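You operate a simulated robot arm through the tools that you are given. There is no shell and no other tool. Be economical: measure what you need, move in short steps, check, and stop when the job is done.

You run a simulated two-armed robot. Do the job below in one go: nothing can be reset, and whatever is moved stays where it is left.

## Task
On the quilt, fold the towel in half, so that its two long edges meet.

Only the result counts: the job must be done as asked and must still hold three seconds after the hand-in. Knocking over, shifting, dropping, spilling or breaking anything else fails it. Flat cloth is picked up by pressing the open fingertips on it (5 to 10 N) and closing them slowly along it; thin cloth reads only 2 to 8 mm in the jaws.

## Robot
Two 7-joint arms with two-finger parallel grippers on one trunk, on a base that drives. Base frame: it is fixed to the floor where the robot stands at the start and does not move with it; the origin is under the middle of the robot, x ahead of it, y to its left, z up. Readings come in m, rad, newtons and seconds.
The left shoulder is at the start at [0.07, 0.134, 1.001], the right one opposite. Places, roughly: quilt [1.1, 0, 0.7]. Payload 1.57 kg a hand.
The tool frame of a hand sits at the grasp point between the pads (the TCP): z along the fingers, y along the line on which they close. The tips reach 0.03 m beyond it. Largest opening 0.08 m; finger width 0.017, thickness 0.012; the body of the gripper, 0.04 by 0.082 m, starts 0.08 m behind the TCP.
Orientation is that of the tool frame in the base frame, as a unit quaternion [w, x, y, z]. With the fingers straight down and closing along the base's y, the tool's x points along the base's -x, its y along +y and its z along -z.

## Interface
- The arms move only by the tool send_rows. It takes "left_rows", "right_rows" or both (then of equal length, played together; a hand with none holds still); each is a list of rows, each a list of 7 numbers: the shift along the base's x, y, z in m, then the turn, a rotation vector about the base's x, y, z in rad, then the gripper command, from -1 (shut) to 1 (fully open), values between in proportion. In form: [[tx, ty, tz, wx, wy, wz, gripper], ...]. A call has 1 to 20 rows; each row shifts and turns the commanded pose from where the row before left it. Rows are played at 5 a second. More than 0.05 m and 0.15 rad between two rows, or a gripper value outside its range, and nothing of the call is played. A pose out of reach is approached as far as the arm can. The call stops where the force on the tool passes 40 N (or 10 N more than at its start, if that is more) or the arm is blocked; 0.2 s more then pass. The fingers move at their own pace (about 0.153 m/s each) and stop on an object; they squeeze with about 43 N. The grip force told is the motor's: it shows also when the fingers shut on nothing. Time passes only in rows, and 0.2 s behind the last, so rows that do not move let the fingers close. It gives the time, the measured TCP pose, the force on the tool (base axes), the opening and the grip force at its end, in the units of the frame above (readings bear some noise), with the torque about the TCP (base axes, N m) and any sound that the robot's microphone picked up.
- Cameras (640 x 400 px; columns grow to the right, rows downward): "scene" is now at [0.1286, 0.0186, 1.2148]; the picture's right is [0.19, -0.98, 0.00], its down [-0.70, -0.14, -0.70] and it looks along [0.69, 0.13, -0.71] (base axes); focal length 258 px, centre (320, 200). "left" rides on the left gripper at [0.072, 0.007, -0.122] in its tool frame; the picture's right is [-0.09, 1.00, 0.00], its down [-0.84, -0.08, -0.54] and it looks along [-0.54, -0.05, 0.84] (tool axes); focal length 238 px, centre (320, 200). "right" rides on the right gripper at [0.072, -0.007, -0.122] in its tool frame; the picture's right is [0.09, 1.00, 0.00], its down [-0.84, 0.08, -0.54] and it looks along [-0.54, 0.05, 0.84] (tool axes); focal length 238 px, centre (320, 200). There is no depth. A picture from a camera that has moved, and an enlarged one, comes with that camera's place and axes in the base frame and with its lens.
- snapshot(camera): a new picture of that camera. No time passes.
- raise_lower(by): slides the trunk up (or, below 0, down) by that many m; the arms and the scene camera ride with it, the base frame stays. It gives what a move gives, with no picture.
- drive_base(legs): drives the robot by 1 to 6 legs, each [ahead, left, turn to the left] in m, m and rad, along the robot's own axes; the way and the turn of a leg run together, so that a leg with both is an arc; at most 1.5 m and 3.142 rad a leg. The arms and the cameras ride along, it lands a little off, and it stops where it bumps. It gives what a move gives.
- head_to(pan, tilt): turns the head with the scene camera to pan (to the left, within 1.501 rad either way) and tilt (down, from -0.506 to 1.204), counted from straight ahead of the robot. It gives what a move gives.
- inspect(camera, box): a new picture of the part [left, top, right, bottom] of that camera's present view, enlarged. No time passes.
- sign_off(): hands the job in; it is judged then, once.

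Work in short steps. Places have to be worked out from the pictures, the camera data and where the tool is seen: move nearer, look again, correct. Check each grasp and each placing, and mend what went wrong. You have 120 turns and 100 pictures in all, those below and enlarged ones among them. Open the grippers and draw the arms clear of the work before you hand the job in, unless the task says otherwise; then end with one line.

The tools are called after "Call:" as a command line: name --argument value ..., lists and objects as JSON in quotes. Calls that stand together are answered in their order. send_rows: Moves the arms, as the interface text tells. Its arguments: {"type":"object","properties":{"left_rows":{"type":"array","items":{"type":"array","items":{"type":"number"}}},"right_rows":{"type":"array","items":{"type":"array","items":{"type":"number"}}}},"required":[]} The other tools are called the same way: raise_lower (by) slides the trunk up or down; drive_base (legs) drives the base; head_to (pan, tilt) turns the head that bears the scene camera; snapshot (camera) takes a picture; inspect (camera, box) takes an enlarged picture of a part of a camera's view; sign_off () hands the job in.

At the start:

```text
t: 0.0
left_position: [0.4783, 0.2504, 0.8671]
left_tcp_rot: [0.0, 0.0, 1.0, 0.0]
left_wrist_force: [0.2, 0.3, -0.9]
left_wrist_torque: [0.01, 0.0, -0.03]
left_gripper_width: 0.0798
left_finger_force: 0.2
right_position: [0.4319, -0.13, 0.8987]
right_tcp_rot: [0.002, 0.0, 1.0, 0.0]
right_wrist_force: [0.5, -0.2, 0.7]
right_wrist_torque: [-0.02, -0.01, 0.01]
right_gripper_width: 0.0801
right_finger_force: 0.1
trunk travel left (down, up): [-0.575, 0.365]
robot x, y, heading: [0.0013, 0.0023, -0.0]
head pan, tilt: [0.192, 0.792]
```

scene: 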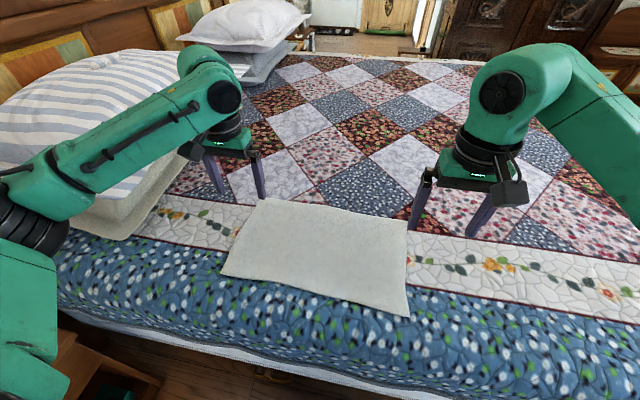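
right: 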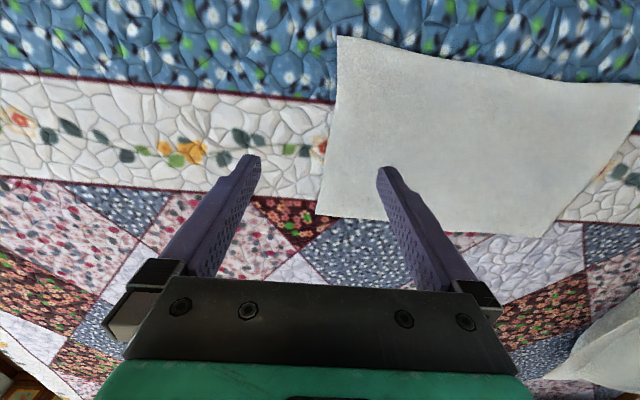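
left: 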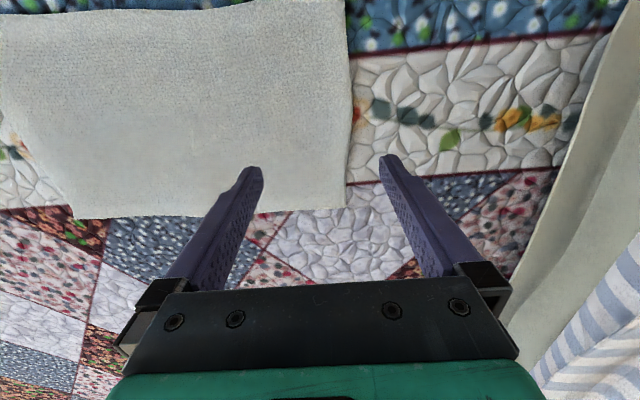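

The pictures put the towel at about x 0.35–0.60, y −0.12–0.28, z ≈ 0.70, with its long edges along y. I plan to fold the far edge back onto the near one, so I turn both hands to close along x and bring them above the far corners.

Call:
send_rows --left_rows '[[0.0115, 0.0005, -0.006, 0, 0, -0.1428, 0.25], [0.0115, 0.0005, -0.006, 0, 0, -0.1428, 0.25], [0.0115, 0.0005, -0.006, 0, 0, -0.1428, 0.25], [0.0115, 0.0005, -0.006, 0, 0, -0.1428, 0.25], [0.0115, 0.0005, -0.006, 0, 0, -0.1428, 0.25], [0.0115, 0.0005, -0.006, 0, 0, -0.1428, 0.25], [0.0115, 0.0005, -0.006, 0, 0, -0.1428, 0.25], [0.0115, 0.0005, -0.006, 0, 0, -0.1428, 0.25], [0.0115, 0.0005, -0.006, 0, 0, -0.1428, 0.25], [0.0115, 0.0005, -0.006, 0, 0, -0.1428, 0.25], [0.0115, 0.0005, -0.006, 0, 0, -0.1428, 0.25], [0, 0, 0, 0, 0, 0, 0.25]]' --right_rows '[[0.015, 0.0027, -0.009, 0, 0, 0.1428, 0.25], [0.015, 0.0027, -0.009, 0, 0, 0.1428, 0.25], [0.015, 0.0027, -0.009, 0, 0, 0.1428, 0.25], [0.015, 0.0027, -0.009, 0, 0, 0.1428, 0.25], [0.015, 0.0027, -0.009, 0, 0, 0.1428, 0.25], [0.015, 0.0027, -0.009, 0, 0, 0.1428, 0.25], [0.015, 0.0027, -0.009, 0, 0, 0.1428, 0.25], [0.015, 0.0027, -0.009, 0, 0, 0.1428, 0.25], [0.015, 0.0027, -0.009, 0, 0, 0.1428, 0.25], [0.015, 0.0027, -0.009, 0, 0, 0.1428, 0.25], [0.015, 0.0027, -0.009, 0, 0, 0.1428, 0.25], [0, 0, 0, 0, 0, 0, 0.25]]'

Call:
snapshot --camera "scene"

Call:
snapshot --camera "left"

Call:
snapshot --camera "right"

```text
t: 2.6
left_position: [0.6057, 0.255, 0.8019]
left_tcp_rot: [0.0, 0.707, 0.707, 0.0]
left_wrist_force: [1.5, 0.2, -0.4]
left_wrist_torque: [-0.02, -0.01, -0.01]
left_gripper_width: 0.0503
left_finger_force: 0.1
right_position: [0.4726, -0.1303, 0.864]
right_tcp_rot: [0.004, -0.28, 0.96, 0.004]
right_wrist_force: [0.4, 0.3, 0.5]
right_wrist_torque: [0.03, 0.01, 0.0]
right_gripper_width: 0.05
right_finger_force: 0.1
right hand out of reach, approached as far as the arm can: row 4, 5, 6, 7, 8, 9, 10, 11
trunk travel left (down, up): [-0.575, 0.365]
robot x, y, heading: [-0.0011, 0.0019, 0.0]
head pan, tilt: [0.192, 0.792]
```

```text
96 pictures are left
camera scene: at [0.1282, 0.0187, 1.2149], right [0.19, -0.98, 0.0], down [-0.7, -0.14, -0.7], along [0.69, 0.13, -0.71], focal length 258 px, centre (320, 200)
```

scene: 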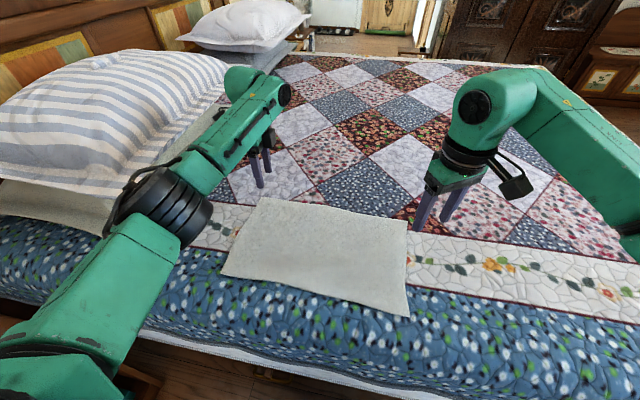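

```text
95 pictures are left
camera left: at [0.6111, 0.3266, 0.924], right [1.0, -0.09, 0.0], down [-0.08, -0.84, 0.54], along [-0.05, -0.54, -0.84], focal length 238 px, centre (320, 200)
```

left: 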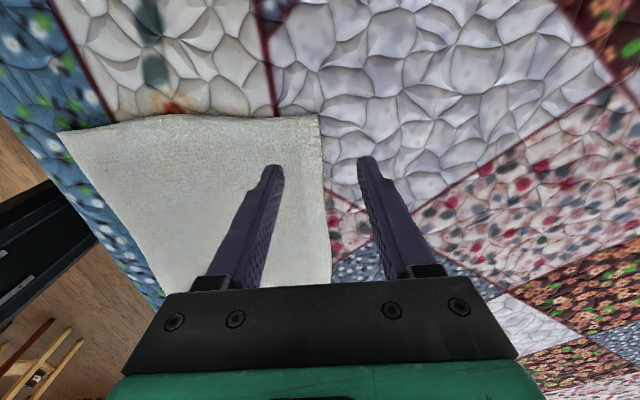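

```text
94 pictures are left
camera right: at [0.4159, -0.1756, 0.9844], right [-0.61, 0.79, 0.0], down [0.66, 0.51, 0.55], along [0.43, 0.34, -0.83], focal length 238 px, centre (320, 200)
```

right: 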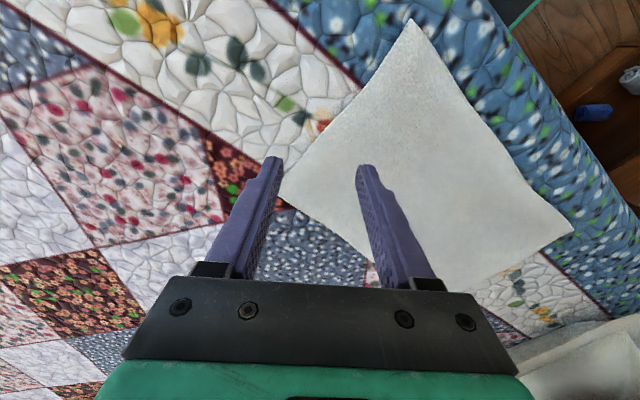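

The left hand is well placed, straddling the far edge. The right wrist hit a joint limit turning this way, so I start turning it the other way and see which pose the command counts from.

Call:
send_rows --right_rows '[[0, 0, 0, 0, 0, -0.15, 0.25], [0, 0, 0, 0, 0, -0.15, 0.25], [0, 0, 0, 0, 0, -0.15, 0.25], [0, 0, 0, 0, 0, -0.15, 0.25]]'

```text
t: 3.6
left_position: [0.6051, 0.2539, 0.8016]
left_tcp_rot: [0.001, 0.707, 0.707, 0.0]
left_wrist_force: [-0.1, 0.0, 0.2]
left_wrist_torque: [-0.06, -0.01, -0.01]
left_gripper_width: 0.05
left_finger_force: 0.0
right_position: [0.4735, -0.1276, 0.8634]
right_tcp_rot: [0.004, 0.017, 1.0, 0.003]
right_wrist_force: [-0.6, 0.8, -0.9]
right_wrist_torque: [-0.01, 0.0, -0.02]
right_gripper_width: 0.0498
right_finger_force: 0.1
trunk travel left (down, up): [-0.575, 0.365]
robot x, y, heading: [0.0022, 0.0028, -0.002]
head pan, tilt: [0.192, 0.792]
```

Commands count from where the arm really stands. I finish the right hand's turn to −90° and move it above the other far corner.

Call:
send_rows --right_rows '[[0.0111, 0.0025, -0.0056, 0, 0, -0.1397, 0.25], [0.0111, 0.0025, -0.0056, 0, 0, -0.1397, 0.25], [0.0111, 0.0025, -0.0056, 0, 0, -0.1397, 0.25], [0.0111, 0.0025, -0.0056, 0, 0, -0.1397, 0.25], [0.0111, 0.0025, -0.0056, 0, 0, -0.1397, 0.25], [0.0111, 0.0025, -0.0056, 0, 0, -0.1397, 0.25], [0.0111, 0.0025, -0.0056, 0, 0, -0.1397, 0.25], [0.0111, 0.0025, -0.0056, 0, 0, -0.1397, 0.25], [0.0111, 0.0025, -0.0056, 0, 0, -0.1397, 0.25], [0.0111, 0.0025, -0.0056, 0, 0, -0.1397, 0.25], [0.0111, 0.0025, -0.0056, 0, 0, -0.1397, 0.25], [0, 0, 0, 0, 0, 0, 0.25]]'

Call:
snapshot --camera "right"

Call:
snapshot --camera "scene"

```text
t: 6.2
left_position: [0.6045, 0.2539, 0.8024]
left_tcp_rot: [0.0, 0.707, 0.708, 0.0]
left_wrist_force: [0.4, -0.4, 0.3]
left_wrist_torque: [-0.01, 0.0, -0.02]
left_gripper_width: 0.0502
left_finger_force: 0.0
right_position: [0.5946, -0.1038, 0.8017]
right_tcp_rot: [0.005, 0.706, 0.708, -0.001]
right_wrist_force: [-0.9, -1.4, -0.2]
right_wrist_torque: [0.02, 0.0, 0.01]
right_gripper_width: 0.0502
right_finger_force: 0.0
trunk travel left (down, up): [-0.575, 0.365]
robot x, y, heading: [-0.0001, 0.0003, -0.002]
head pan, tilt: [0.192, 0.792]
```

```text
93 pictures are left
camera right: at [0.5874, -0.03, 0.9227], right [1.0, 0.09, 0.0], down [0.08, -0.83, 0.55], along [0.06, -0.55, -0.83], focal length 238 px, centre (320, 200)
```

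right: 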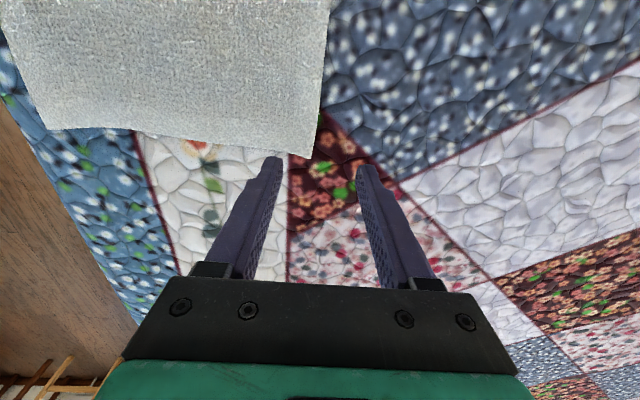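

```text
92 pictures are left
camera scene: at [0.1285, 0.0182, 1.2149], right [0.19, -0.98, 0.0], down [-0.7, -0.14, -0.7], along [0.69, 0.13, -0.71], focal length 258 px, centre (320, 200)
```

scene: 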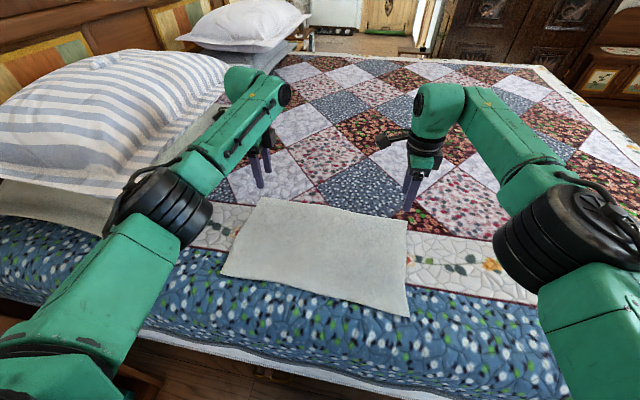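

The corners are at about A(0.605, 0.275) and B(0.587, −0.127), so both hands straddle the edge some 2 cm in from each corner. I lower both until the tips are just above the cloth.

Call:
send_rows --left_rows '[[0, 0, -0.012, 0, 0, 0, 0.25], [0, 0, -0.012, 0, 0, 0, 0.25], [0, 0, -0.012, 0, 0, 0, 0.25], [0, 0, -0.012, 0, 0, 0, 0.25], [0, 0, -0.012, 0, 0, 0, 0.25], [0, 0, -0.004, 0, 0, 0, 0.25]]' --right_rows '[[-0.001, 0, -0.012, 0, 0, 0, 0.25], [-0.001, 0, -0.012, 0, 0, 0, 0.25], [-0.001, 0, -0.012, 0, 0, 0, 0.25], [-0.001, 0, -0.012, 0, 0, 0, 0.25], [0, 0, -0.012, 0, 0, 0, 0.25], [0, 0, -0.004, 0, 0, 0, 0.25]]'

Call:
snapshot --camera "left"

Call:
snapshot --camera "right"

```text
t: 7.6
left_position: [0.6044, 0.2547, 0.7365]
left_tcp_rot: [-0.001, 0.706, 0.708, 0.0]
left_wrist_force: [-0.6, 0.5, -0.1]
left_wrist_torque: [0.01, -0.01, 0.04]
left_gripper_width: 0.05
left_finger_force: 0.0
right_position: [0.5918, -0.1008, 0.7362]
right_tcp_rot: [0.005, 0.706, 0.708, -0.002]
right_wrist_force: [-0.6, -0.6, 0.5]
right_wrist_torque: [-0.04, -0.03, 0.01]
right_gripper_width: 0.0501
right_finger_force: 0.2
trunk travel left (down, up): [-0.575, 0.365]
robot x, y, heading: [-0.0034, -0.0003, -0.003]
head pan, tilt: [0.192, 0.792]
```

```text
91 pictures are left
camera left: at [0.6105, 0.3267, 0.8594], right [1.0, -0.09, 0.0], down [-0.08, -0.84, 0.54], along [-0.05, -0.54, -0.84], focal length 238 px, centre (320, 200)
```

left: 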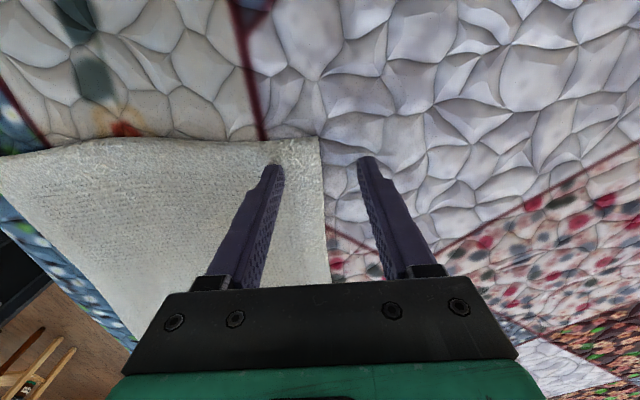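

```text
90 pictures are left
camera right: at [0.5838, -0.0289, 0.8585], right [1.0, 0.1, 0.0], down [0.08, -0.83, 0.55], along [0.06, -0.55, -0.83], focal length 238 px, centre (320, 200)
```

right: 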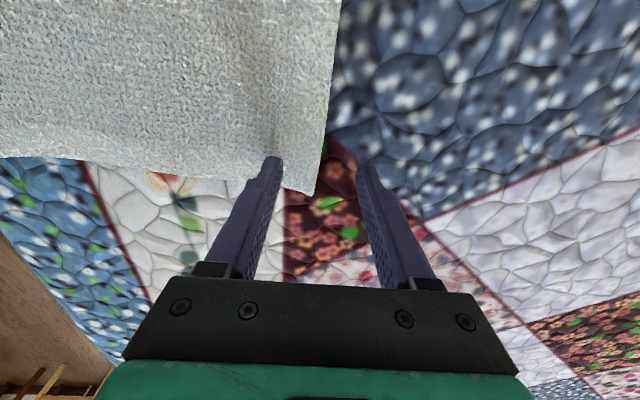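

Both inner fingers are over the cloth near the corners, with the outer ones just off the edge. I press down in 2 mm steps and watch the force.

Call:
send_rows --left_rows '[[0, 0, -0.002, 0, 0, 0, 0.25], [0, 0, -0.002, 0, 0, 0, 0.25], [0, 0, -0.002, 0, 0, 0, 0.25], [0, 0, 0, 0, 0, 0, 0.25]]' --right_rows '[[0, 0, -0.002, 0, 0, 0, 0.25], [0, 0, -0.002, 0, 0, 0, 0.25], [0, 0, -0.002, 0, 0, 0, 0.25], [0, 0, 0, 0, 0, 0, 0.25]]'

```text
t: 8.6
left_position: [0.604, 0.2557, 0.733]
left_tcp_rot: [0.002, 0.706, 0.708, 0.001]
left_wrist_force: [0.6, -0.2, 7.8]
left_wrist_torque: [-0.05, 0.16, -0.01]
left_gripper_width: 0.0494
left_finger_force: 0.0
right_position: [0.5901, -0.1019, 0.733]
right_tcp_rot: [0.006, 0.705, 0.709, 0.0]
right_wrist_force: [1.4, 1.6, 6.0]
right_wrist_torque: [0.07, 0.13, -0.05]
right_gripper_width: 0.0491
right_finger_force: 0.0
trunk travel left (down, up): [-0.575, 0.365]
robot x, y, heading: [-0.0005, -0.0025, 0.004]
head pan, tilt: [0.192, 0.792]
```

Contact is 6–8 N at z 0.733. I now close the fingers slowly along the cloth.

Call:
send_rows --left_rows '[[0, 0, 0, 0, 0, 0, 0.12], [0, 0, 0, 0, 0, 0, 0.0], [0, 0, 0, 0, 0, 0, -0.12], [0, 0, 0, 0, 0, 0, -0.24], [0, 0, 0, 0, 0, 0, -0.36], [0, 0, 0, 0, 0, 0, -0.48], [0, 0, 0, 0, 0, 0, -0.6], [0, 0, 0, 0, 0, 0, -0.72], [0, 0, 0, 0, 0, 0, -0.84], [0, 0, 0, 0, 0, 0, -1], [0, 0, 0, 0, 0, 0, -1], [0, 0, 0, 0, 0, 0, -1]]' --right_rows '[[0, 0, -0.001, 0, 0, 0, 0.12], [0, 0, 0, 0, 0, 0, 0.0], [0, 0, 0, 0, 0, 0, -0.12], [0, 0, 0, 0, 0, 0, -0.24], [0, 0, 0, 0, 0, 0, -0.36], [0, 0, 0, 0, 0, 0, -0.48], [0, 0, 0, 0, 0, 0, -0.6], [0, 0, 0, 0, 0, 0, -0.72], [0, 0, 0, 0, 0, 0, -0.84], [0, 0, 0, 0, 0, 0, -1], [0, 0, 0, 0, 0, 0, -1], [0, 0, 0, 0, 0, 0, -1]]'

Call:
snapshot --camera "left"

Call:
snapshot --camera "right"

```text
t: 11.2
left_position: [0.6028, 0.2553, 0.7337]
left_tcp_rot: [0.001, 0.707, 0.708, 0.002]
left_wrist_force: [-0.3, -0.7, 3.9]
left_wrist_torque: [-0.02, 0.05, -0.03]
left_gripper_width: 0.0
left_finger_force: 21.5
right_position: [0.5896, -0.1017, 0.7344]
right_tcp_rot: [0.007, 0.706, 0.709, 0.001]
right_wrist_force: [-4.6, 0.6, 15.7]
right_wrist_torque: [0.09, 0.2, 0.02]
right_gripper_width: 0.005
right_finger_force: 25.2
trunk travel left (down, up): [-0.575, 0.365]
robot x, y, heading: [0.0017, -0.0021, -0.001]
head pan, tilt: [0.192, 0.792]
```

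```text
89 pictures are left
camera left: at [0.6078, 0.327, 0.8562], right [1.0, -0.09, 0.0], down [-0.08, -0.84, 0.54], along [-0.05, -0.54, -0.84], focal length 238 px, centre (320, 200)
```

left: 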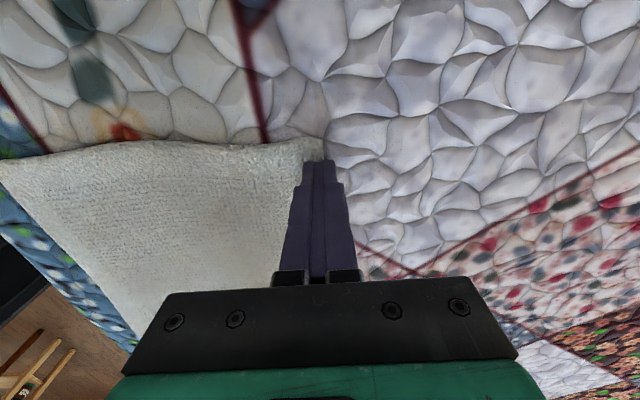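

```text
88 pictures are left
camera right: at [0.5811, -0.0291, 0.8545], right [1.0, 0.1, 0.01], down [0.08, -0.83, 0.55], along [0.06, -0.55, -0.83], focal length 238 px, centre (320, 200)
```

right: 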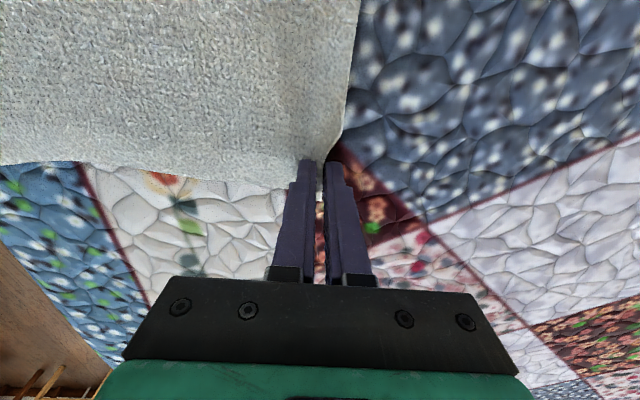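

The right hand holds cloth (5 mm), the left shut on nothing. I lift the left hand slightly, reopen it, shift it 1 cm further onto the cloth and look.

Call:
send_rows --left_rows '[[0, 0, 0.02, 0, 0, 0, -1], [0, 0, 0.01, 0, 0, 0, 0.25], [-0.006, -0.005, 0, 0, 0, 0, 0.25], [-0.004, -0.003, 0, 0, 0, 0, 0.25]]'

Call:
snapshot --camera "left"

```text
t: 12.2
left_position: [0.5917, 0.2479, 0.763]
left_tcp_rot: [0.002, 0.707, 0.707, 0.001]
left_wrist_force: [0.1, -0.7, -0.5]
left_wrist_torque: [-0.04, -0.01, -0.01]
left_gripper_width: 0.0501
left_finger_force: 0.0
right_position: [0.5904, -0.1014, 0.7342]
right_tcp_rot: [0.007, 0.706, 0.708, -0.001]
right_wrist_force: [-5.4, 0.2, 17.3]
right_wrist_torque: [0.1, 0.24, 0.05]
right_gripper_width: 0.0049
right_finger_force: 25.6
trunk travel left (down, up): [-0.575, 0.365]
robot x, y, heading: [0.0009, 0.0034, 0.001]
head pan, tilt: [0.192, 0.792]
```

```text
87 pictures are left
camera left: at [0.5976, 0.3191, 0.8859], right [1.0, -0.09, 0.0], down [-0.08, -0.84, 0.54], along [-0.05, -0.54, -0.84], focal length 238 px, centre (320, 200)
```

left: 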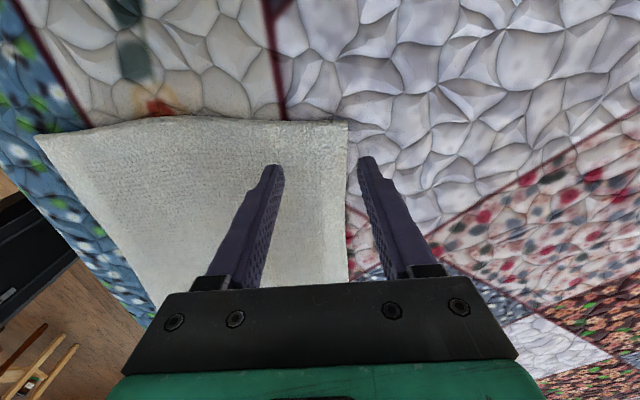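

The far edge now lies just inside the outer finger, with about 2 cm of cloth between the fingers. I press down at about 10 N.

Call:
send_rows --left_rows '[[0, 0, -0.012, 0, 0, 0, 0.25], [0, 0, -0.012, 0, 0, 0, 0.25], [0, 0, -0.004, 0, 0, 0, 0.25], [0, 0, -0.003, 0, 0, 0, 0.25], [0, 0, 0, 0, 0, 0, 0.25]]'

```text
t: 13.4
left_position: [0.5931, 0.2454, 0.7336]
left_tcp_rot: [0.002, 0.706, 0.708, 0.002]
left_wrist_force: [0.3, 0.1, 7.7]
left_wrist_torque: [0.02, 0.24, -0.02]
left_gripper_width: 0.0501
left_finger_force: 0.2
right_position: [0.5903, -0.1023, 0.7334]
right_tcp_rot: [0.007, 0.706, 0.708, 0.001]
right_wrist_force: [-2.9, -0.5, 15.4]
right_wrist_torque: [0.1, 0.16, -0.01]
right_gripper_width: 0.0048
right_finger_force: 25.6
trunk travel left (down, up): [-0.575, 0.365]
robot x, y, heading: [-0.0022, -0.0005, -0.0]
head pan, tilt: [0.192, 0.792]
```

Contact is 7.7 N, mostly on the inner finger; I add 1 mm and close slowly.

Call:
send_rows --left_rows '[[0, 0, -0.001, 0, 0, 0, 0.15], [0, 0, 0, 0, 0, 0, 0.05], [0, 0, 0, 0, 0, 0, -0.05], [0, 0, 0, 0, 0, 0, -0.15], [0, 0, 0, 0, 0, 0, -0.25], [0, 0, 0, 0, 0, 0, -0.35], [0, 0, 0, 0, 0, 0, -0.45], [0, 0, 0, 0, 0, 0, -0.55], [0, 0, 0, 0, 0, 0, -0.65], [0, 0, 0, 0, 0, 0, -0.75], [0, 0, 0, 0, 0, 0, -0.85], [0, 0, 0, 0, 0, 0, -1], [0, 0, 0, 0, 0, 0, -1], [0, 0, 0, 0, 0, 0, -1]]'

Call:
snapshot --camera "left"

```text
t: 16.4
left_position: [0.5922, 0.2469, 0.731]
left_tcp_rot: [0.002, 0.707, 0.707, 0.002]
left_wrist_force: [-5.8, 0.0, 13.3]
left_wrist_torque: [0.04, 0.28, -0.03]
left_gripper_width: 0.0047
left_finger_force: 25.0
right_position: [0.5878, -0.1015, 0.735]
right_tcp_rot: [0.007, 0.706, 0.709, 0.001]
right_wrist_force: [1.4, 1.5, 13.1]
right_wrist_torque: [0.15, 0.04, -0.03]
right_gripper_width: 0.0042
right_finger_force: 24.8
trunk travel left (down, up): [-0.575, 0.365]
robot x, y, heading: [-0.0002, 0.0028, -0.003]
head pan, tilt: [0.192, 0.792]
```

```text
86 pictures are left
camera left: at [0.5969, 0.3181, 0.8552], right [1.0, -0.09, 0.0], down [-0.08, -0.84, 0.54], along [-0.04, -0.54, -0.84], focal length 238 px, centre (320, 200)
```

left: 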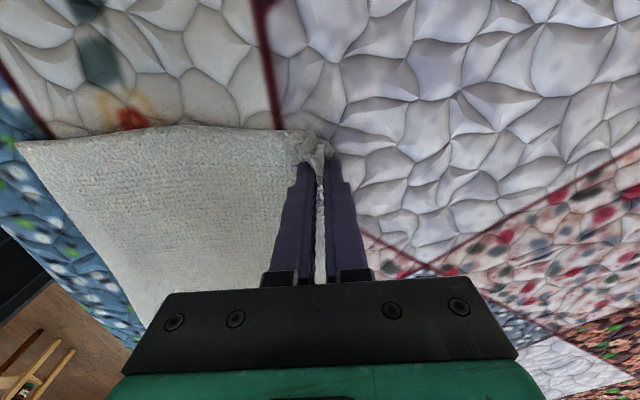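

Both hands now read about 4.5 mm of cloth. I lift them together by 5 cm and check.

Call:
send_rows --left_rows '[[0, 0, 0.01, 0, 0, 0, -1], [-0.002, 0, 0.013, 0, 0, 0, -1], [-0.004, 0, 0.013, 0, 0, 0, -1], [-0.005, 0, 0.013, 0, 0, 0, -1]]' --right_rows '[[0, 0, 0.01, 0, 0, 0, -1], [-0.002, 0, 0.013, 0, 0, 0, -1], [-0.004, 0, 0.013, 0, 0, 0, -1], [-0.005, 0, 0.013, 0, 0, 0, -1]]'

Call:
snapshot --camera "scene"

Call:
snapshot --camera "left"

Call:
snapshot --camera "right"

```text
t: 17.4
left_position: [0.5835, 0.2475, 0.7779]
left_tcp_rot: [0.0, 0.707, 0.708, 0.0]
left_wrist_force: [0.0, -1.0, -1.4]
left_wrist_torque: [0.01, -0.01, -0.03]
left_gripper_width: 0.0047
left_finger_force: 25.3
right_position: [0.5798, -0.1021, 0.779]
right_tcp_rot: [0.006, 0.705, 0.709, -0.002]
right_wrist_force: [0.3, 0.5, 0.3]
right_wrist_torque: [-0.01, -0.05, 0.0]
right_gripper_width: 0.0024
right_finger_force: 24.1
trunk travel left (down, up): [-0.575, 0.365]
robot x, y, heading: [0.0025, 0.0013, -0.003]
head pan, tilt: [0.192, 0.792]
```

```text
85 pictures are left
camera scene: at [0.1279, 0.0183, 1.2149], right [0.19, -0.98, 0.0], down [-0.7, -0.14, -0.7], along [0.69, 0.13, -0.71], focal length 258 px, centre (320, 200)
```

scene: 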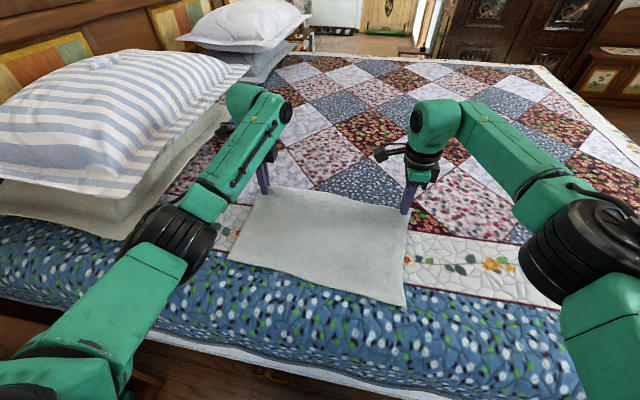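

```text
84 pictures are left
camera left: at [0.5893, 0.3186, 0.9012], right [1.0, -0.09, 0.0], down [-0.08, -0.84, 0.54], along [-0.05, -0.54, -0.84], focal length 238 px, centre (320, 200)
```

left: 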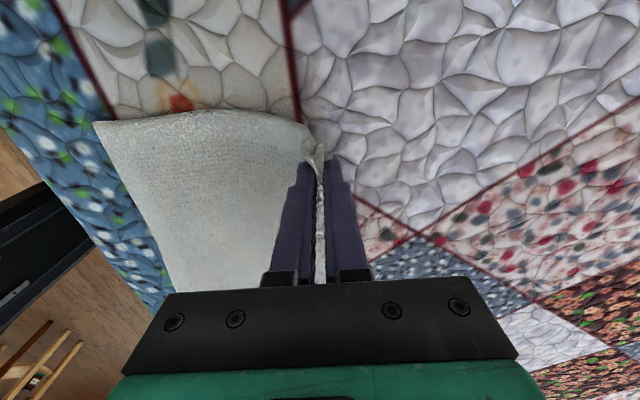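

```text
83 pictures are left
camera right: at [0.5727, -0.0293, 0.9009], right [1.0, 0.1, 0.0], down [0.08, -0.83, 0.55], along [0.06, -0.55, -0.83], focal length 238 px, centre (320, 200)
```

right: 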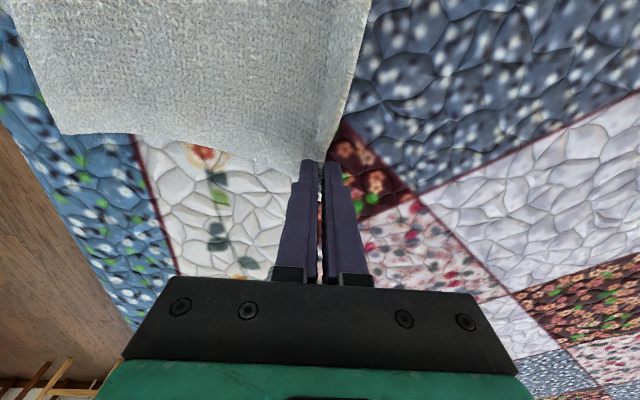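

Both corners came up, but the towel was dragged slightly (near-left corner now x≈0.397, near-right ≈0.368). I look closer at how the hem is held.

Call:
inspect --camera "left" --box '[240, 90, 400, 190]'

Call:
inspect --camera "scene" --box '[210, 150, 450, 310]'

Call:
inspect --camera "right" --box '[240, 90, 400, 190]'

```text
4.00 times, centred on (320, 140) of left
camera zoom: at [0.5893, 0.3186, 0.9012], right [1.0, -0.09, 0.0], down [-0.08, -0.84, 0.54], along [-0.05, -0.54, -0.84], focal length 953 px, centre (320, 440)
```

zoom: 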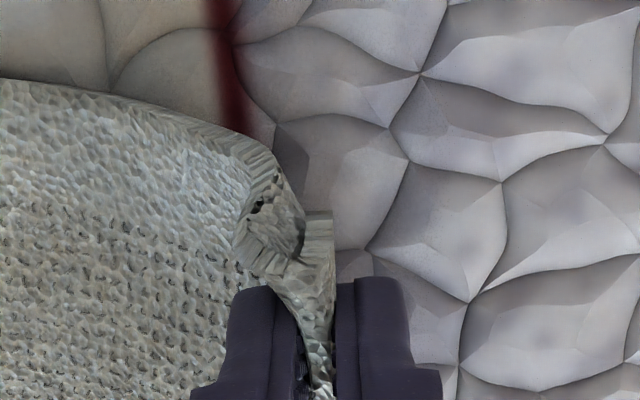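

```text
2.50 times, centred on (330, 230) of scene
camera zoom: at [0.1279, 0.0183, 1.2149], right [0.19, -0.98, 0.0], down [-0.7, -0.14, -0.7], along [0.69, 0.13, -0.71], focal length 645 px, centre (295, 125)
```

zoom: 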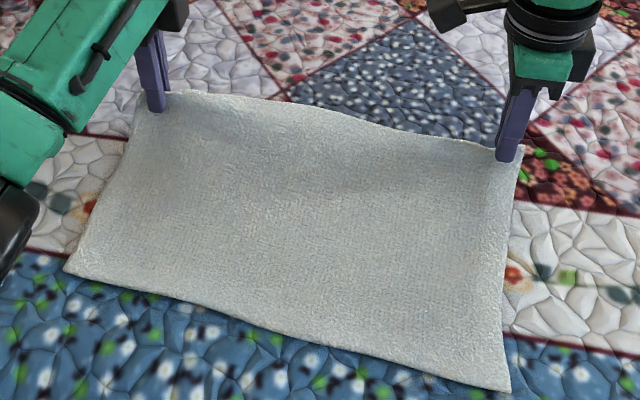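

```text
4.00 times, centred on (320, 140) of right
camera zoom: at [0.5727, -0.0293, 0.9009], right [1.0, 0.1, 0.0], down [0.08, -0.83, 0.55], along [0.06, -0.55, -0.83], focal length 953 px, centre (320, 440)
```

zoom: 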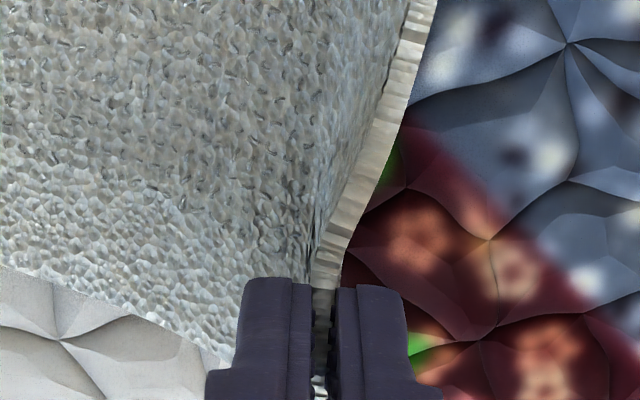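

The right hand holds the bare hem nicely, but the left hand has bunched a doubled-over hem. I lay the left corner back down, release and look, to regrip right at the edge.

Call:
send_rows --left_rows '[[0.005, 0, -0.013, 0, 0, 0, -1], [0.004, 0, -0.013, 0, 0, 0, -1], [0.002, 0, -0.013, 0, 0, 0, -1], [0, 0, -0.003, 0, 0, 0, -1], [0, 0, 0, 0, 0, 0, -0.5], [0, 0, 0, 0, 0, 0, 0.0], [0, 0, 0, 0, 0, 0, 0.3], [0, 0, 0.015, 0, 0, 0, 0.3], [0, 0, 0.02, 0, 0, 0, 0.3]]'

Call:
snapshot --camera "left"

```text
t: 19.4
left_position: [0.5947, 0.2475, 0.7715]
left_tcp_rot: [0.0, 0.706, 0.708, -0.001]
left_wrist_force: [0.6, 0.4, -0.2]
left_wrist_torque: [-0.01, 0.0, 0.0]
left_gripper_width: 0.052
left_finger_force: 0.0
right_position: [0.5814, -0.1025, 0.7796]
right_tcp_rot: [0.006, 0.706, 0.708, -0.002]
right_wrist_force: [-0.8, -0.1, 0.0]
right_wrist_torque: [0.0, -0.02, -0.02]
right_gripper_width: 0.0027
right_finger_force: 24.0
trunk travel left (down, up): [-0.575, 0.365]
robot x, y, heading: [0.0015, -0.0014, -0.001]
head pan, tilt: [0.192, 0.792]
```

```text
79 pictures are left
camera left: at [0.6006, 0.3192, 0.8941], right [1.0, -0.09, 0.0], down [-0.08, -0.84, 0.54], along [-0.05, -0.54, -0.84], focal length 238 px, centre (320, 200)
```

left: 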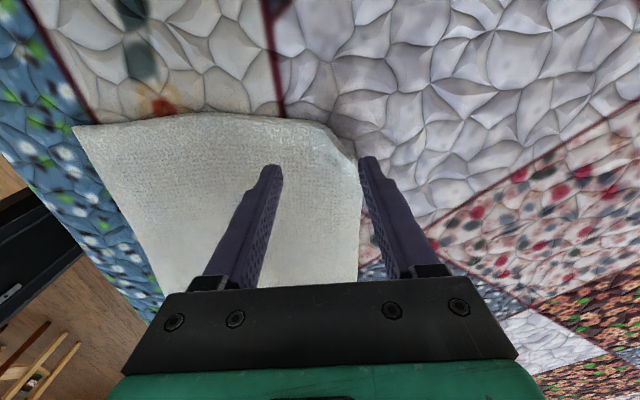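

The hem is released and slid out to x≈0.625; the corner looks bent. I zoom in on it.

Call:
inspect --camera "left" --box '[240, 90, 400, 190]'

Call:
inspect --camera "scene" --box '[210, 150, 450, 310]'

```text
4.00 times, centred on (320, 140) of left
camera zoom: at [0.6006, 0.3192, 0.8941], right [1.0, -0.09, 0.0], down [-0.08, -0.84, 0.54], along [-0.05, -0.54, -0.84], focal length 953 px, centre (320, 440)
```

zoom: 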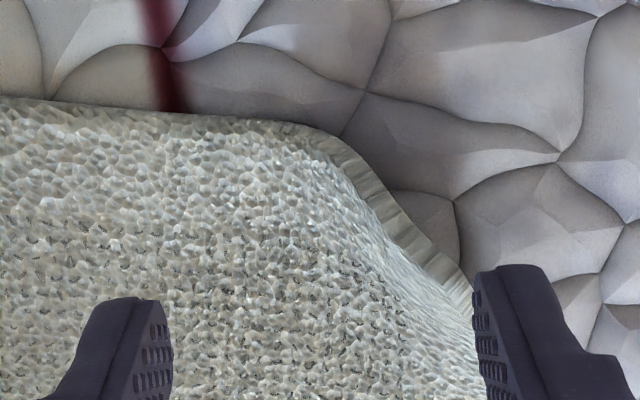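

```text
2.50 times, centred on (330, 230) of scene
camera zoom: at [0.1284, 0.0185, 1.2149], right [0.19, -0.98, 0.0], down [-0.7, -0.14, -0.7], along [0.69, 0.13, -0.71], focal length 645 px, centre (295, 125)
```

zoom: 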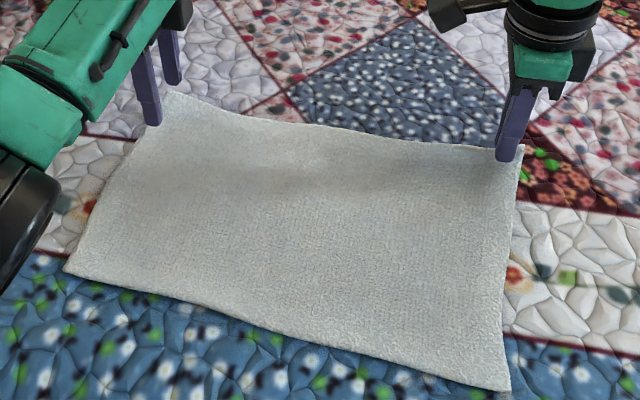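

The corner simply droops toward +x, with the true corner hidden behind the outer finger. I move the left hand 3 cm further out to bring the edge mid-jaw and look again.

Call:
send_rows --left_rows '[[0.01, 0, 0.012, 0, 0, 0, 0.25], [0.01, 0, 0, 0, 0, 0, 0.25], [0.01, 0, 0, 0, 0, 0, 0.25], [0, 0, 0, 0, 0, 0, 0.25]]'

Call:
snapshot --camera "left"

```text
t: 20.4
left_position: [0.6145, 0.2478, 0.7833]
left_tcp_rot: [0.0, 0.706, 0.708, 0.001]
left_wrist_force: [-0.2, 0.8, 0.1]
left_wrist_torque: [0.04, 0.02, 0.02]
left_gripper_width: 0.0499
left_finger_force: 0.1
left hand out of reach, approached as far as the arm can: row 3
right_position: [0.5799, -0.1015, 0.7799]
right_tcp_rot: [0.004, 0.706, 0.708, -0.001]
right_wrist_force: [0.4, -0.6, -0.2]
right_wrist_torque: [0.0, -0.04, 0.0]
right_gripper_width: 0.0025
right_finger_force: 24.0
trunk travel left (down, up): [-0.575, 0.365]
robot x, y, heading: [-0.0007, 0.0037, -0.003]
head pan, tilt: [0.192, 0.792]
```

```text
76 pictures are left
camera left: at [0.6206, 0.319, 0.9056], right [1.0, -0.09, 0.0], down [-0.08, -0.84, 0.54], along [-0.05, -0.54, -0.84], focal length 238 px, centre (320, 200)
```

left: 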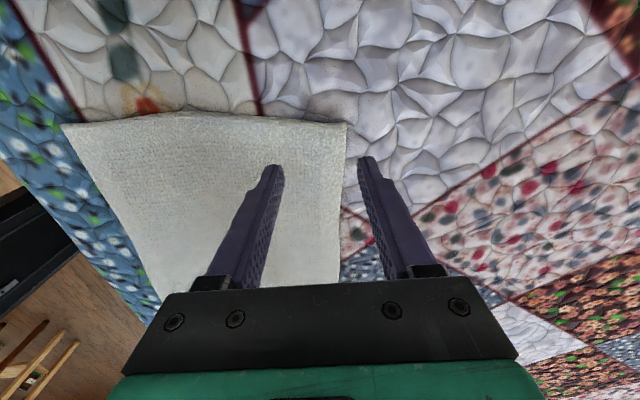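

The corner is at (0.637, 0.261), just past the arm's comfortable reach. I press the open fingers lightly and drag that end of the towel 3 cm back toward the robot, which also undoes the earlier skew.

Call:
send_rows --left_rows '[[-0.004, 0, -0.02, 0, 0, 0, 0.25], [0, 0, -0.02, 0, 0, 0, 0.25], [0, 0, -0.008, 0, 0, 0, 0.25], [0, 0, -0.004, 0, 0, 0, 0.25], [-0.006, 0, 0, 0, 0, 0, 0.25], [-0.006, 0, 0, 0, 0, 0, 0.25], [-0.006, 0, 0, 0, 0, 0, 0.25], [-0.006, 0, 0, 0, 0, 0, 0.25], [-0.006, 0, 0, 0, 0, 0, 0.25], [0, 0, 0.02, 0, 0, 0, 0.25], [0.008, 0, 0.02, 0, 0, 0, 0.25]]'

Call:
snapshot --camera "left"

Call:
snapshot --camera "scene"

```text
t: 22.8
left_position: [0.5877, 0.2469, 0.7716]
left_tcp_rot: [0.0, 0.706, 0.708, -0.001]
left_wrist_force: [-0.5, -0.6, -0.5]
left_wrist_torque: [-0.04, 0.0, 0.02]
left_gripper_width: 0.0499
left_finger_force: 0.0
right_position: [0.5809, -0.1014, 0.7801]
right_tcp_rot: [0.005, 0.706, 0.708, -0.001]
right_wrist_force: [-0.3, 0.5, 0.4]
right_wrist_torque: [0.01, 0.0, 0.03]
right_gripper_width: 0.0027
right_finger_force: 24.4
trunk travel left (down, up): [-0.575, 0.365]
robot x, y, heading: [-0.0006, 0.0032, 0.002]
head pan, tilt: [0.192, 0.792]
```

```text
75 pictures are left
camera left: at [0.5942, 0.319, 0.8932], right [1.0, -0.09, 0.0], down [-0.07, -0.84, 0.54], along [-0.05, -0.54, -0.84], focal length 238 px, centre (320, 200)
```

left: 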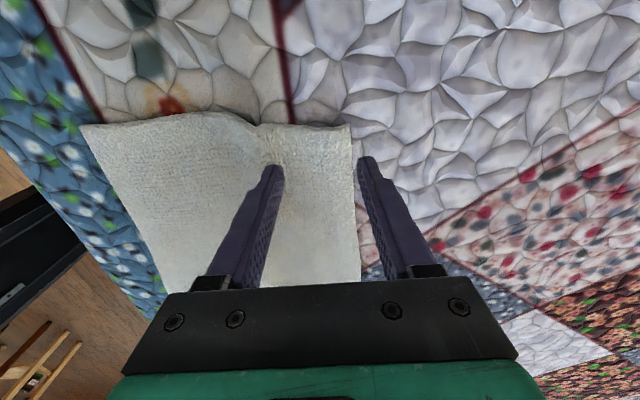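

```text
74 pictures are left
camera scene: at [0.1282, 0.0182, 1.2147], right [0.19, -0.98, 0.0], down [-0.7, -0.14, -0.7], along [0.69, 0.13, -0.71], focal length 258 px, centre (320, 200)
```

scene: 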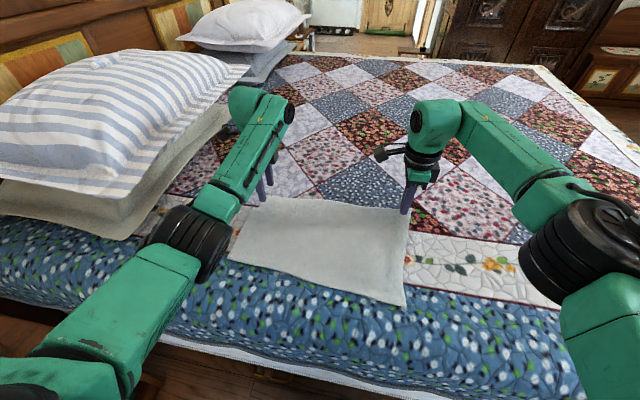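

The edge is now at x≈0.613. I centre a 4 cm opening on it, tilted slightly so the outer finger presses into the quilt and the hem can't slip beneath it, then press down.

Call:
send_rows --left_rows '[[0.011, 0, 0, 0, 0.03, 0, 0.05], [0.011, 0, -0.01, 0, 0.03, 0, 0.05], [0, 0, -0.012, 0, 0, 0, 0.05], [0, 0, -0.012, 0, 0, 0, 0.05], [0, 0, -0.004, 0, 0, 0, 0.05], [0, 0, 0, 0, 0, 0, 0.05]]'

Call:
inspect --camera "left" --box '[240, 90, 400, 190]'

```text
t: 24.2
left_position: [0.5827, 0.2441, 0.7352]
left_tcp_rot: [-0.02, 0.706, 0.707, -0.021]
left_wrist_force: [-0.4, 0.4, 4.6]
left_wrist_torque: [0.02, -0.11, 0.08]
left_gripper_width: 0.0416
left_finger_force: 0.0
left hand out of reach, approached as far as the arm can: row 2
right_position: [0.5802, -0.102, 0.7803]
right_tcp_rot: [0.006, 0.706, 0.708, -0.003]
right_wrist_force: [-0.1, 0.8, -0.4]
right_wrist_torque: [0.02, -0.04, 0.0]
right_gripper_width: 0.0026
right_finger_force: 23.7
trunk travel left (down, up): [-0.575, 0.365]
robot x, y, heading: [0.0023, 0.0007, -0.0]
head pan, tilt: [0.192, 0.792]
```

```text
4.00 times, centred on (320, 140) of left
camera zoom: at [0.5959, 0.3157, 0.8569], right [0.99, -0.09, -0.06], down [-0.04, -0.84, 0.55], along [-0.1, -0.54, -0.84], focal length 953 px, centre (320, 440)
```

zoom: 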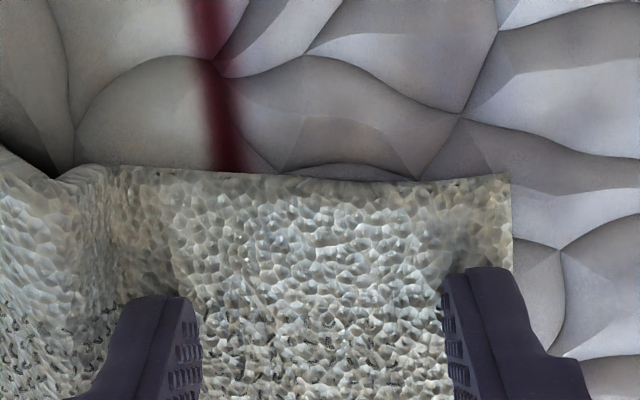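

With the tilt, the arm falls short and both fingers stand on cloth. I use this contact to drag the hem another 2.5 cm nearer, then lift and look.

Call:
send_rows --left_rows '[[0, 0, -0.002, 0, 0, 0, 0.05], [-0.006, 0, 0, 0, 0, 0, 0.05], [-0.006, 0, 0, 0, 0, 0, 0.05], [-0.006, 0, 0, 0, 0, 0, 0.05], [-0.006, 0, 0, 0, 0, 0, 0.05], [0, 0, 0.02, 0, -0.03, 0, 0.05], [0.01, 0, 0.015, 0, 0, 0, 0.05], [0.01, 0, 0, 0, 0, 0, 0.05]]'

Call:
snapshot --camera "left"

```text
t: 26.0
left_position: [0.5788, 0.2451, 0.7671]
left_tcp_rot: [-0.011, 0.707, 0.707, -0.011]
left_wrist_force: [-0.1, -0.1, -0.5]
left_wrist_torque: [-0.03, 0.01, 0.02]
left_gripper_width: 0.0419
left_finger_force: 0.1
right_position: [0.5818, -0.102, 0.7792]
right_tcp_rot: [0.006, 0.706, 0.708, -0.002]
right_wrist_force: [0.9, 0.7, 0.4]
right_wrist_torque: [0.05, 0.02, 0.0]
right_gripper_width: 0.0028
right_finger_force: 24.4
trunk travel left (down, up): [-0.575, 0.365]
robot x, y, heading: [0.0016, -0.0003, 0.002]
head pan, tilt: [0.192, 0.792]
```

```text
72 pictures are left
camera left: at [0.5883, 0.3165, 0.8897], right [1.0, -0.09, -0.03], down [-0.06, -0.84, 0.54], along [-0.08, -0.54, -0.84], focal length 238 px, centre (320, 200)
```

left: 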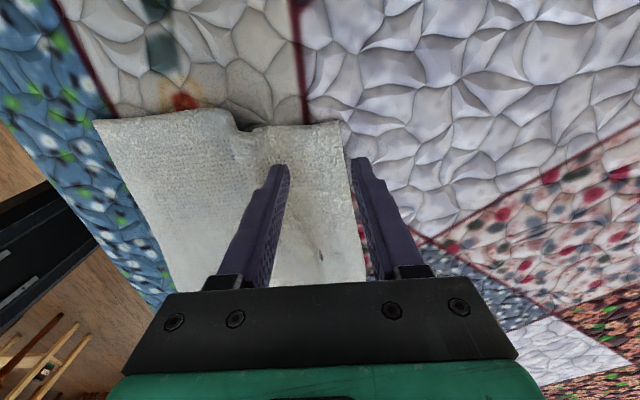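

The edge is now at x≈0.595, within easy reach. I centre the jaws on it and press down.

Call:
send_rows --left_rows '[[0.008, 0, 0, 0, 0, 0, 0.1], [0.007, 0, -0.01, 0, 0, 0, 0.1], [0, 0, -0.012, 0, 0, 0, 0.1], [0, 0, -0.008, 0, 0, 0, 0.1], [0, 0, -0.004, 0, 0, 0, 0.1], [0, 0, -0.001, 0, 0, 0, 0.1], [0, 0, 0, 0, 0, 0, 0.1]]'

Call:
inspect --camera "left" --box '[240, 90, 400, 190]'

```text
t: 27.6
left_position: [0.5949, 0.2436, 0.7333]
left_tcp_rot: [-0.011, 0.706, 0.709, -0.011]
left_wrist_force: [-0.1, 1.5, 2.4]
left_wrist_torque: [0.06, 0.07, -0.01]
left_gripper_width: 0.0439
left_finger_force: 0.0
right_position: [0.5811, -0.1011, 0.78]
right_tcp_rot: [0.004, 0.705, 0.709, -0.001]
right_wrist_force: [-0.2, 0.0, 0.0]
right_wrist_torque: [0.0, 0.01, -0.02]
right_gripper_width: 0.0028
right_finger_force: 23.9
trunk travel left (down, up): [-0.575, 0.365]
robot x, y, heading: [0.0022, -0.0001, -0.0]
head pan, tilt: [0.192, 0.792]
```

```text
4.00 times, centred on (320, 140) of left
camera zoom: at [0.6033, 0.3161, 0.8555], right [1.0, -0.09, -0.03], down [-0.06, -0.84, 0.54], along [-0.07, -0.54, -0.84], focal length 953 px, centre (320, 440)
```

zoom: 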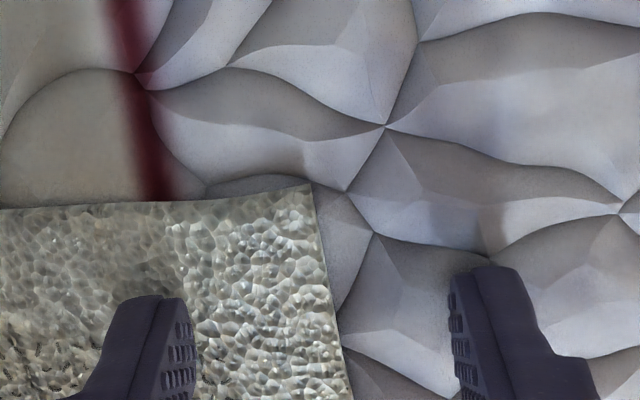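

The hem edge sits mid-jaw as wanted. I press 2 mm more and close slowly.

Call:
send_rows --left_rows '[[0, 0, -0.002, 0, 0, 0, 0.1], [0, 0, -0.001, 0, 0, 0, 0.0], [0, 0, 0, 0, 0, 0, -0.1], [0, 0, 0, 0, 0, 0, -0.2], [0, 0, 0, 0, 0, 0, -0.3], [0, 0, 0, 0, 0, 0, -0.4], [0, 0, 0, 0, 0, 0, -0.5], [0, 0, 0, 0, 0, 0, -0.6], [0, 0, 0, 0, 0, 0, -0.7], [0, 0, 0, 0, 0, 0, -0.8], [0, 0, 0, 0, 0, 0, -0.9], [0, 0, 0, 0, 0, 0, -1], [0, 0, 0, 0, 0, 0, -1], [0, 0, 0, 0, 0, 0, -1]]'

Call:
inspect --camera "left" --box '[240, 90, 400, 190]'

```text
t: 30.6
left_position: [0.5926, 0.2443, 0.7337]
left_tcp_rot: [-0.01, 0.706, 0.708, -0.008]
left_wrist_force: [4.0, 1.8, 24.8]
left_wrist_torque: [-0.04, 0.02, -0.06]
left_gripper_width: 0.0071
left_finger_force: 26.6
right_position: [0.577, -0.1026, 0.7819]
right_tcp_rot: [0.006, 0.706, 0.709, 0.0]
right_wrist_force: [-0.6, 0.1, 0.2]
right_wrist_torque: [-0.02, 0.03, -0.02]
right_gripper_width: 0.0026
right_finger_force: 24.3
trunk travel left (down, up): [-0.575, 0.365]
robot x, y, heading: [0.0011, -0.0029, 0.005]
head pan, tilt: [0.192, 0.792]
```

```text
4.00 times, centred on (320, 140) of left
camera zoom: at [0.6011, 0.3153, 0.8555], right [1.0, -0.09, -0.03], down [-0.06, -0.84, 0.54], along [-0.07, -0.54, -0.84], focal length 953 px, centre (320, 440)
```

zoom: 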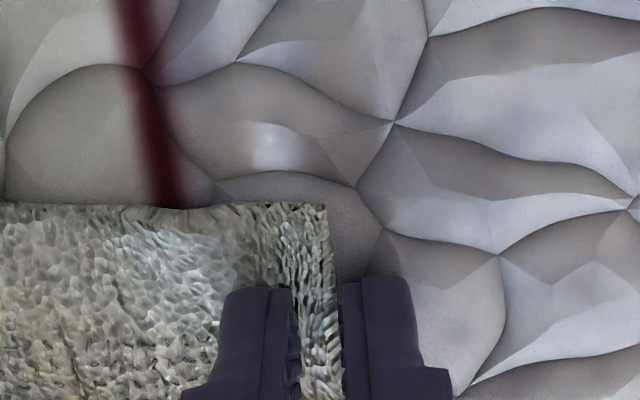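

The left jaws hold cloth (7 mm). I lift the left hand to match the right and look.

Call:
send_rows --left_rows '[[0, 0, 0.012, 0, 0, 0, -1], [-0.001, 0, 0.012, 0, -0.01, 0, -1], [-0.003, 0, 0.012, 0, -0.01, 0, -1], [-0.004, 0, 0.012, 0, -0.005, 0, -1], [0, 0, 0, 0, 0, 0, -1]]'

Call:
inspect --camera "left" --box '[160, 50, 480, 250]'

Call:
inspect --camera "scene" --box '[210, 150, 450, 310]'

```text
t: 31.8
left_position: [0.5853, 0.2448, 0.777]
left_tcp_rot: [-0.002, 0.707, 0.708, -0.003]
left_wrist_force: [0.1, 0.2, 0.2]
left_wrist_torque: [-0.01, -0.02, 0.01]
left_gripper_width: 0.0026
left_finger_force: 24.1
right_position: [0.5798, -0.1021, 0.7804]
right_tcp_rot: [0.006, 0.706, 0.709, -0.002]
right_wrist_force: [-0.1, 0.6, 0.2]
right_wrist_torque: [0.01, 0.01, -0.01]
right_gripper_width: 0.0029
right_finger_force: 24.5
trunk travel left (down, up): [-0.575, 0.365]
robot x, y, heading: [-0.0009, 0.0015, -0.0]
head pan, tilt: [0.192, 0.792]
```

```text
2.00 times, centred on (320, 150) of left
camera zoom: at [0.5924, 0.3158, 0.9001], right [1.0, -0.09, -0.01], down [-0.07, -0.84, 0.54], along [-0.05, -0.54, -0.84], focal length 477 px, centre (320, 300)
```

zoom: 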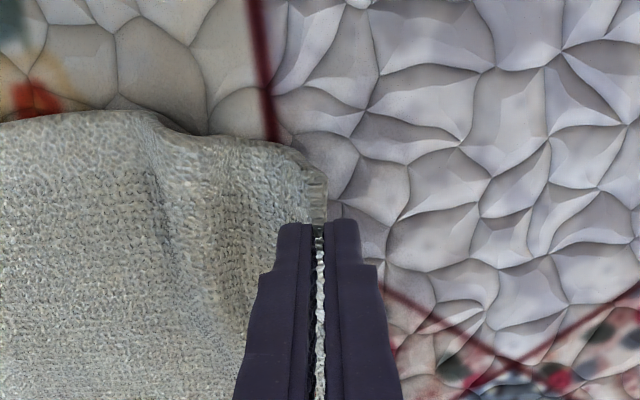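

```text
2.50 times, centred on (330, 230) of scene
camera zoom: at [0.1288, 0.0187, 1.2148], right [0.19, -0.98, 0.0], down [-0.7, -0.14, -0.7], along [0.69, 0.13, -0.71], focal length 645 px, centre (295, 125)
```

zoom: 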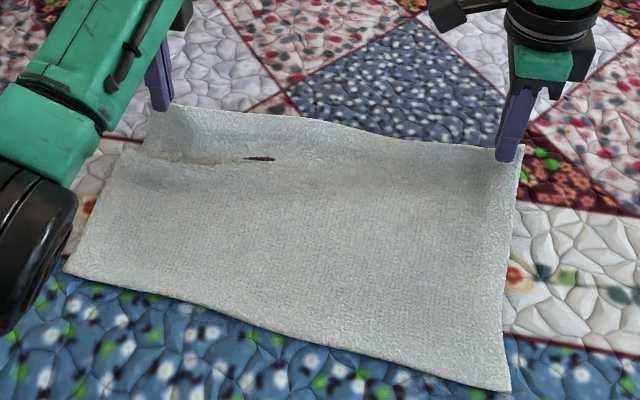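

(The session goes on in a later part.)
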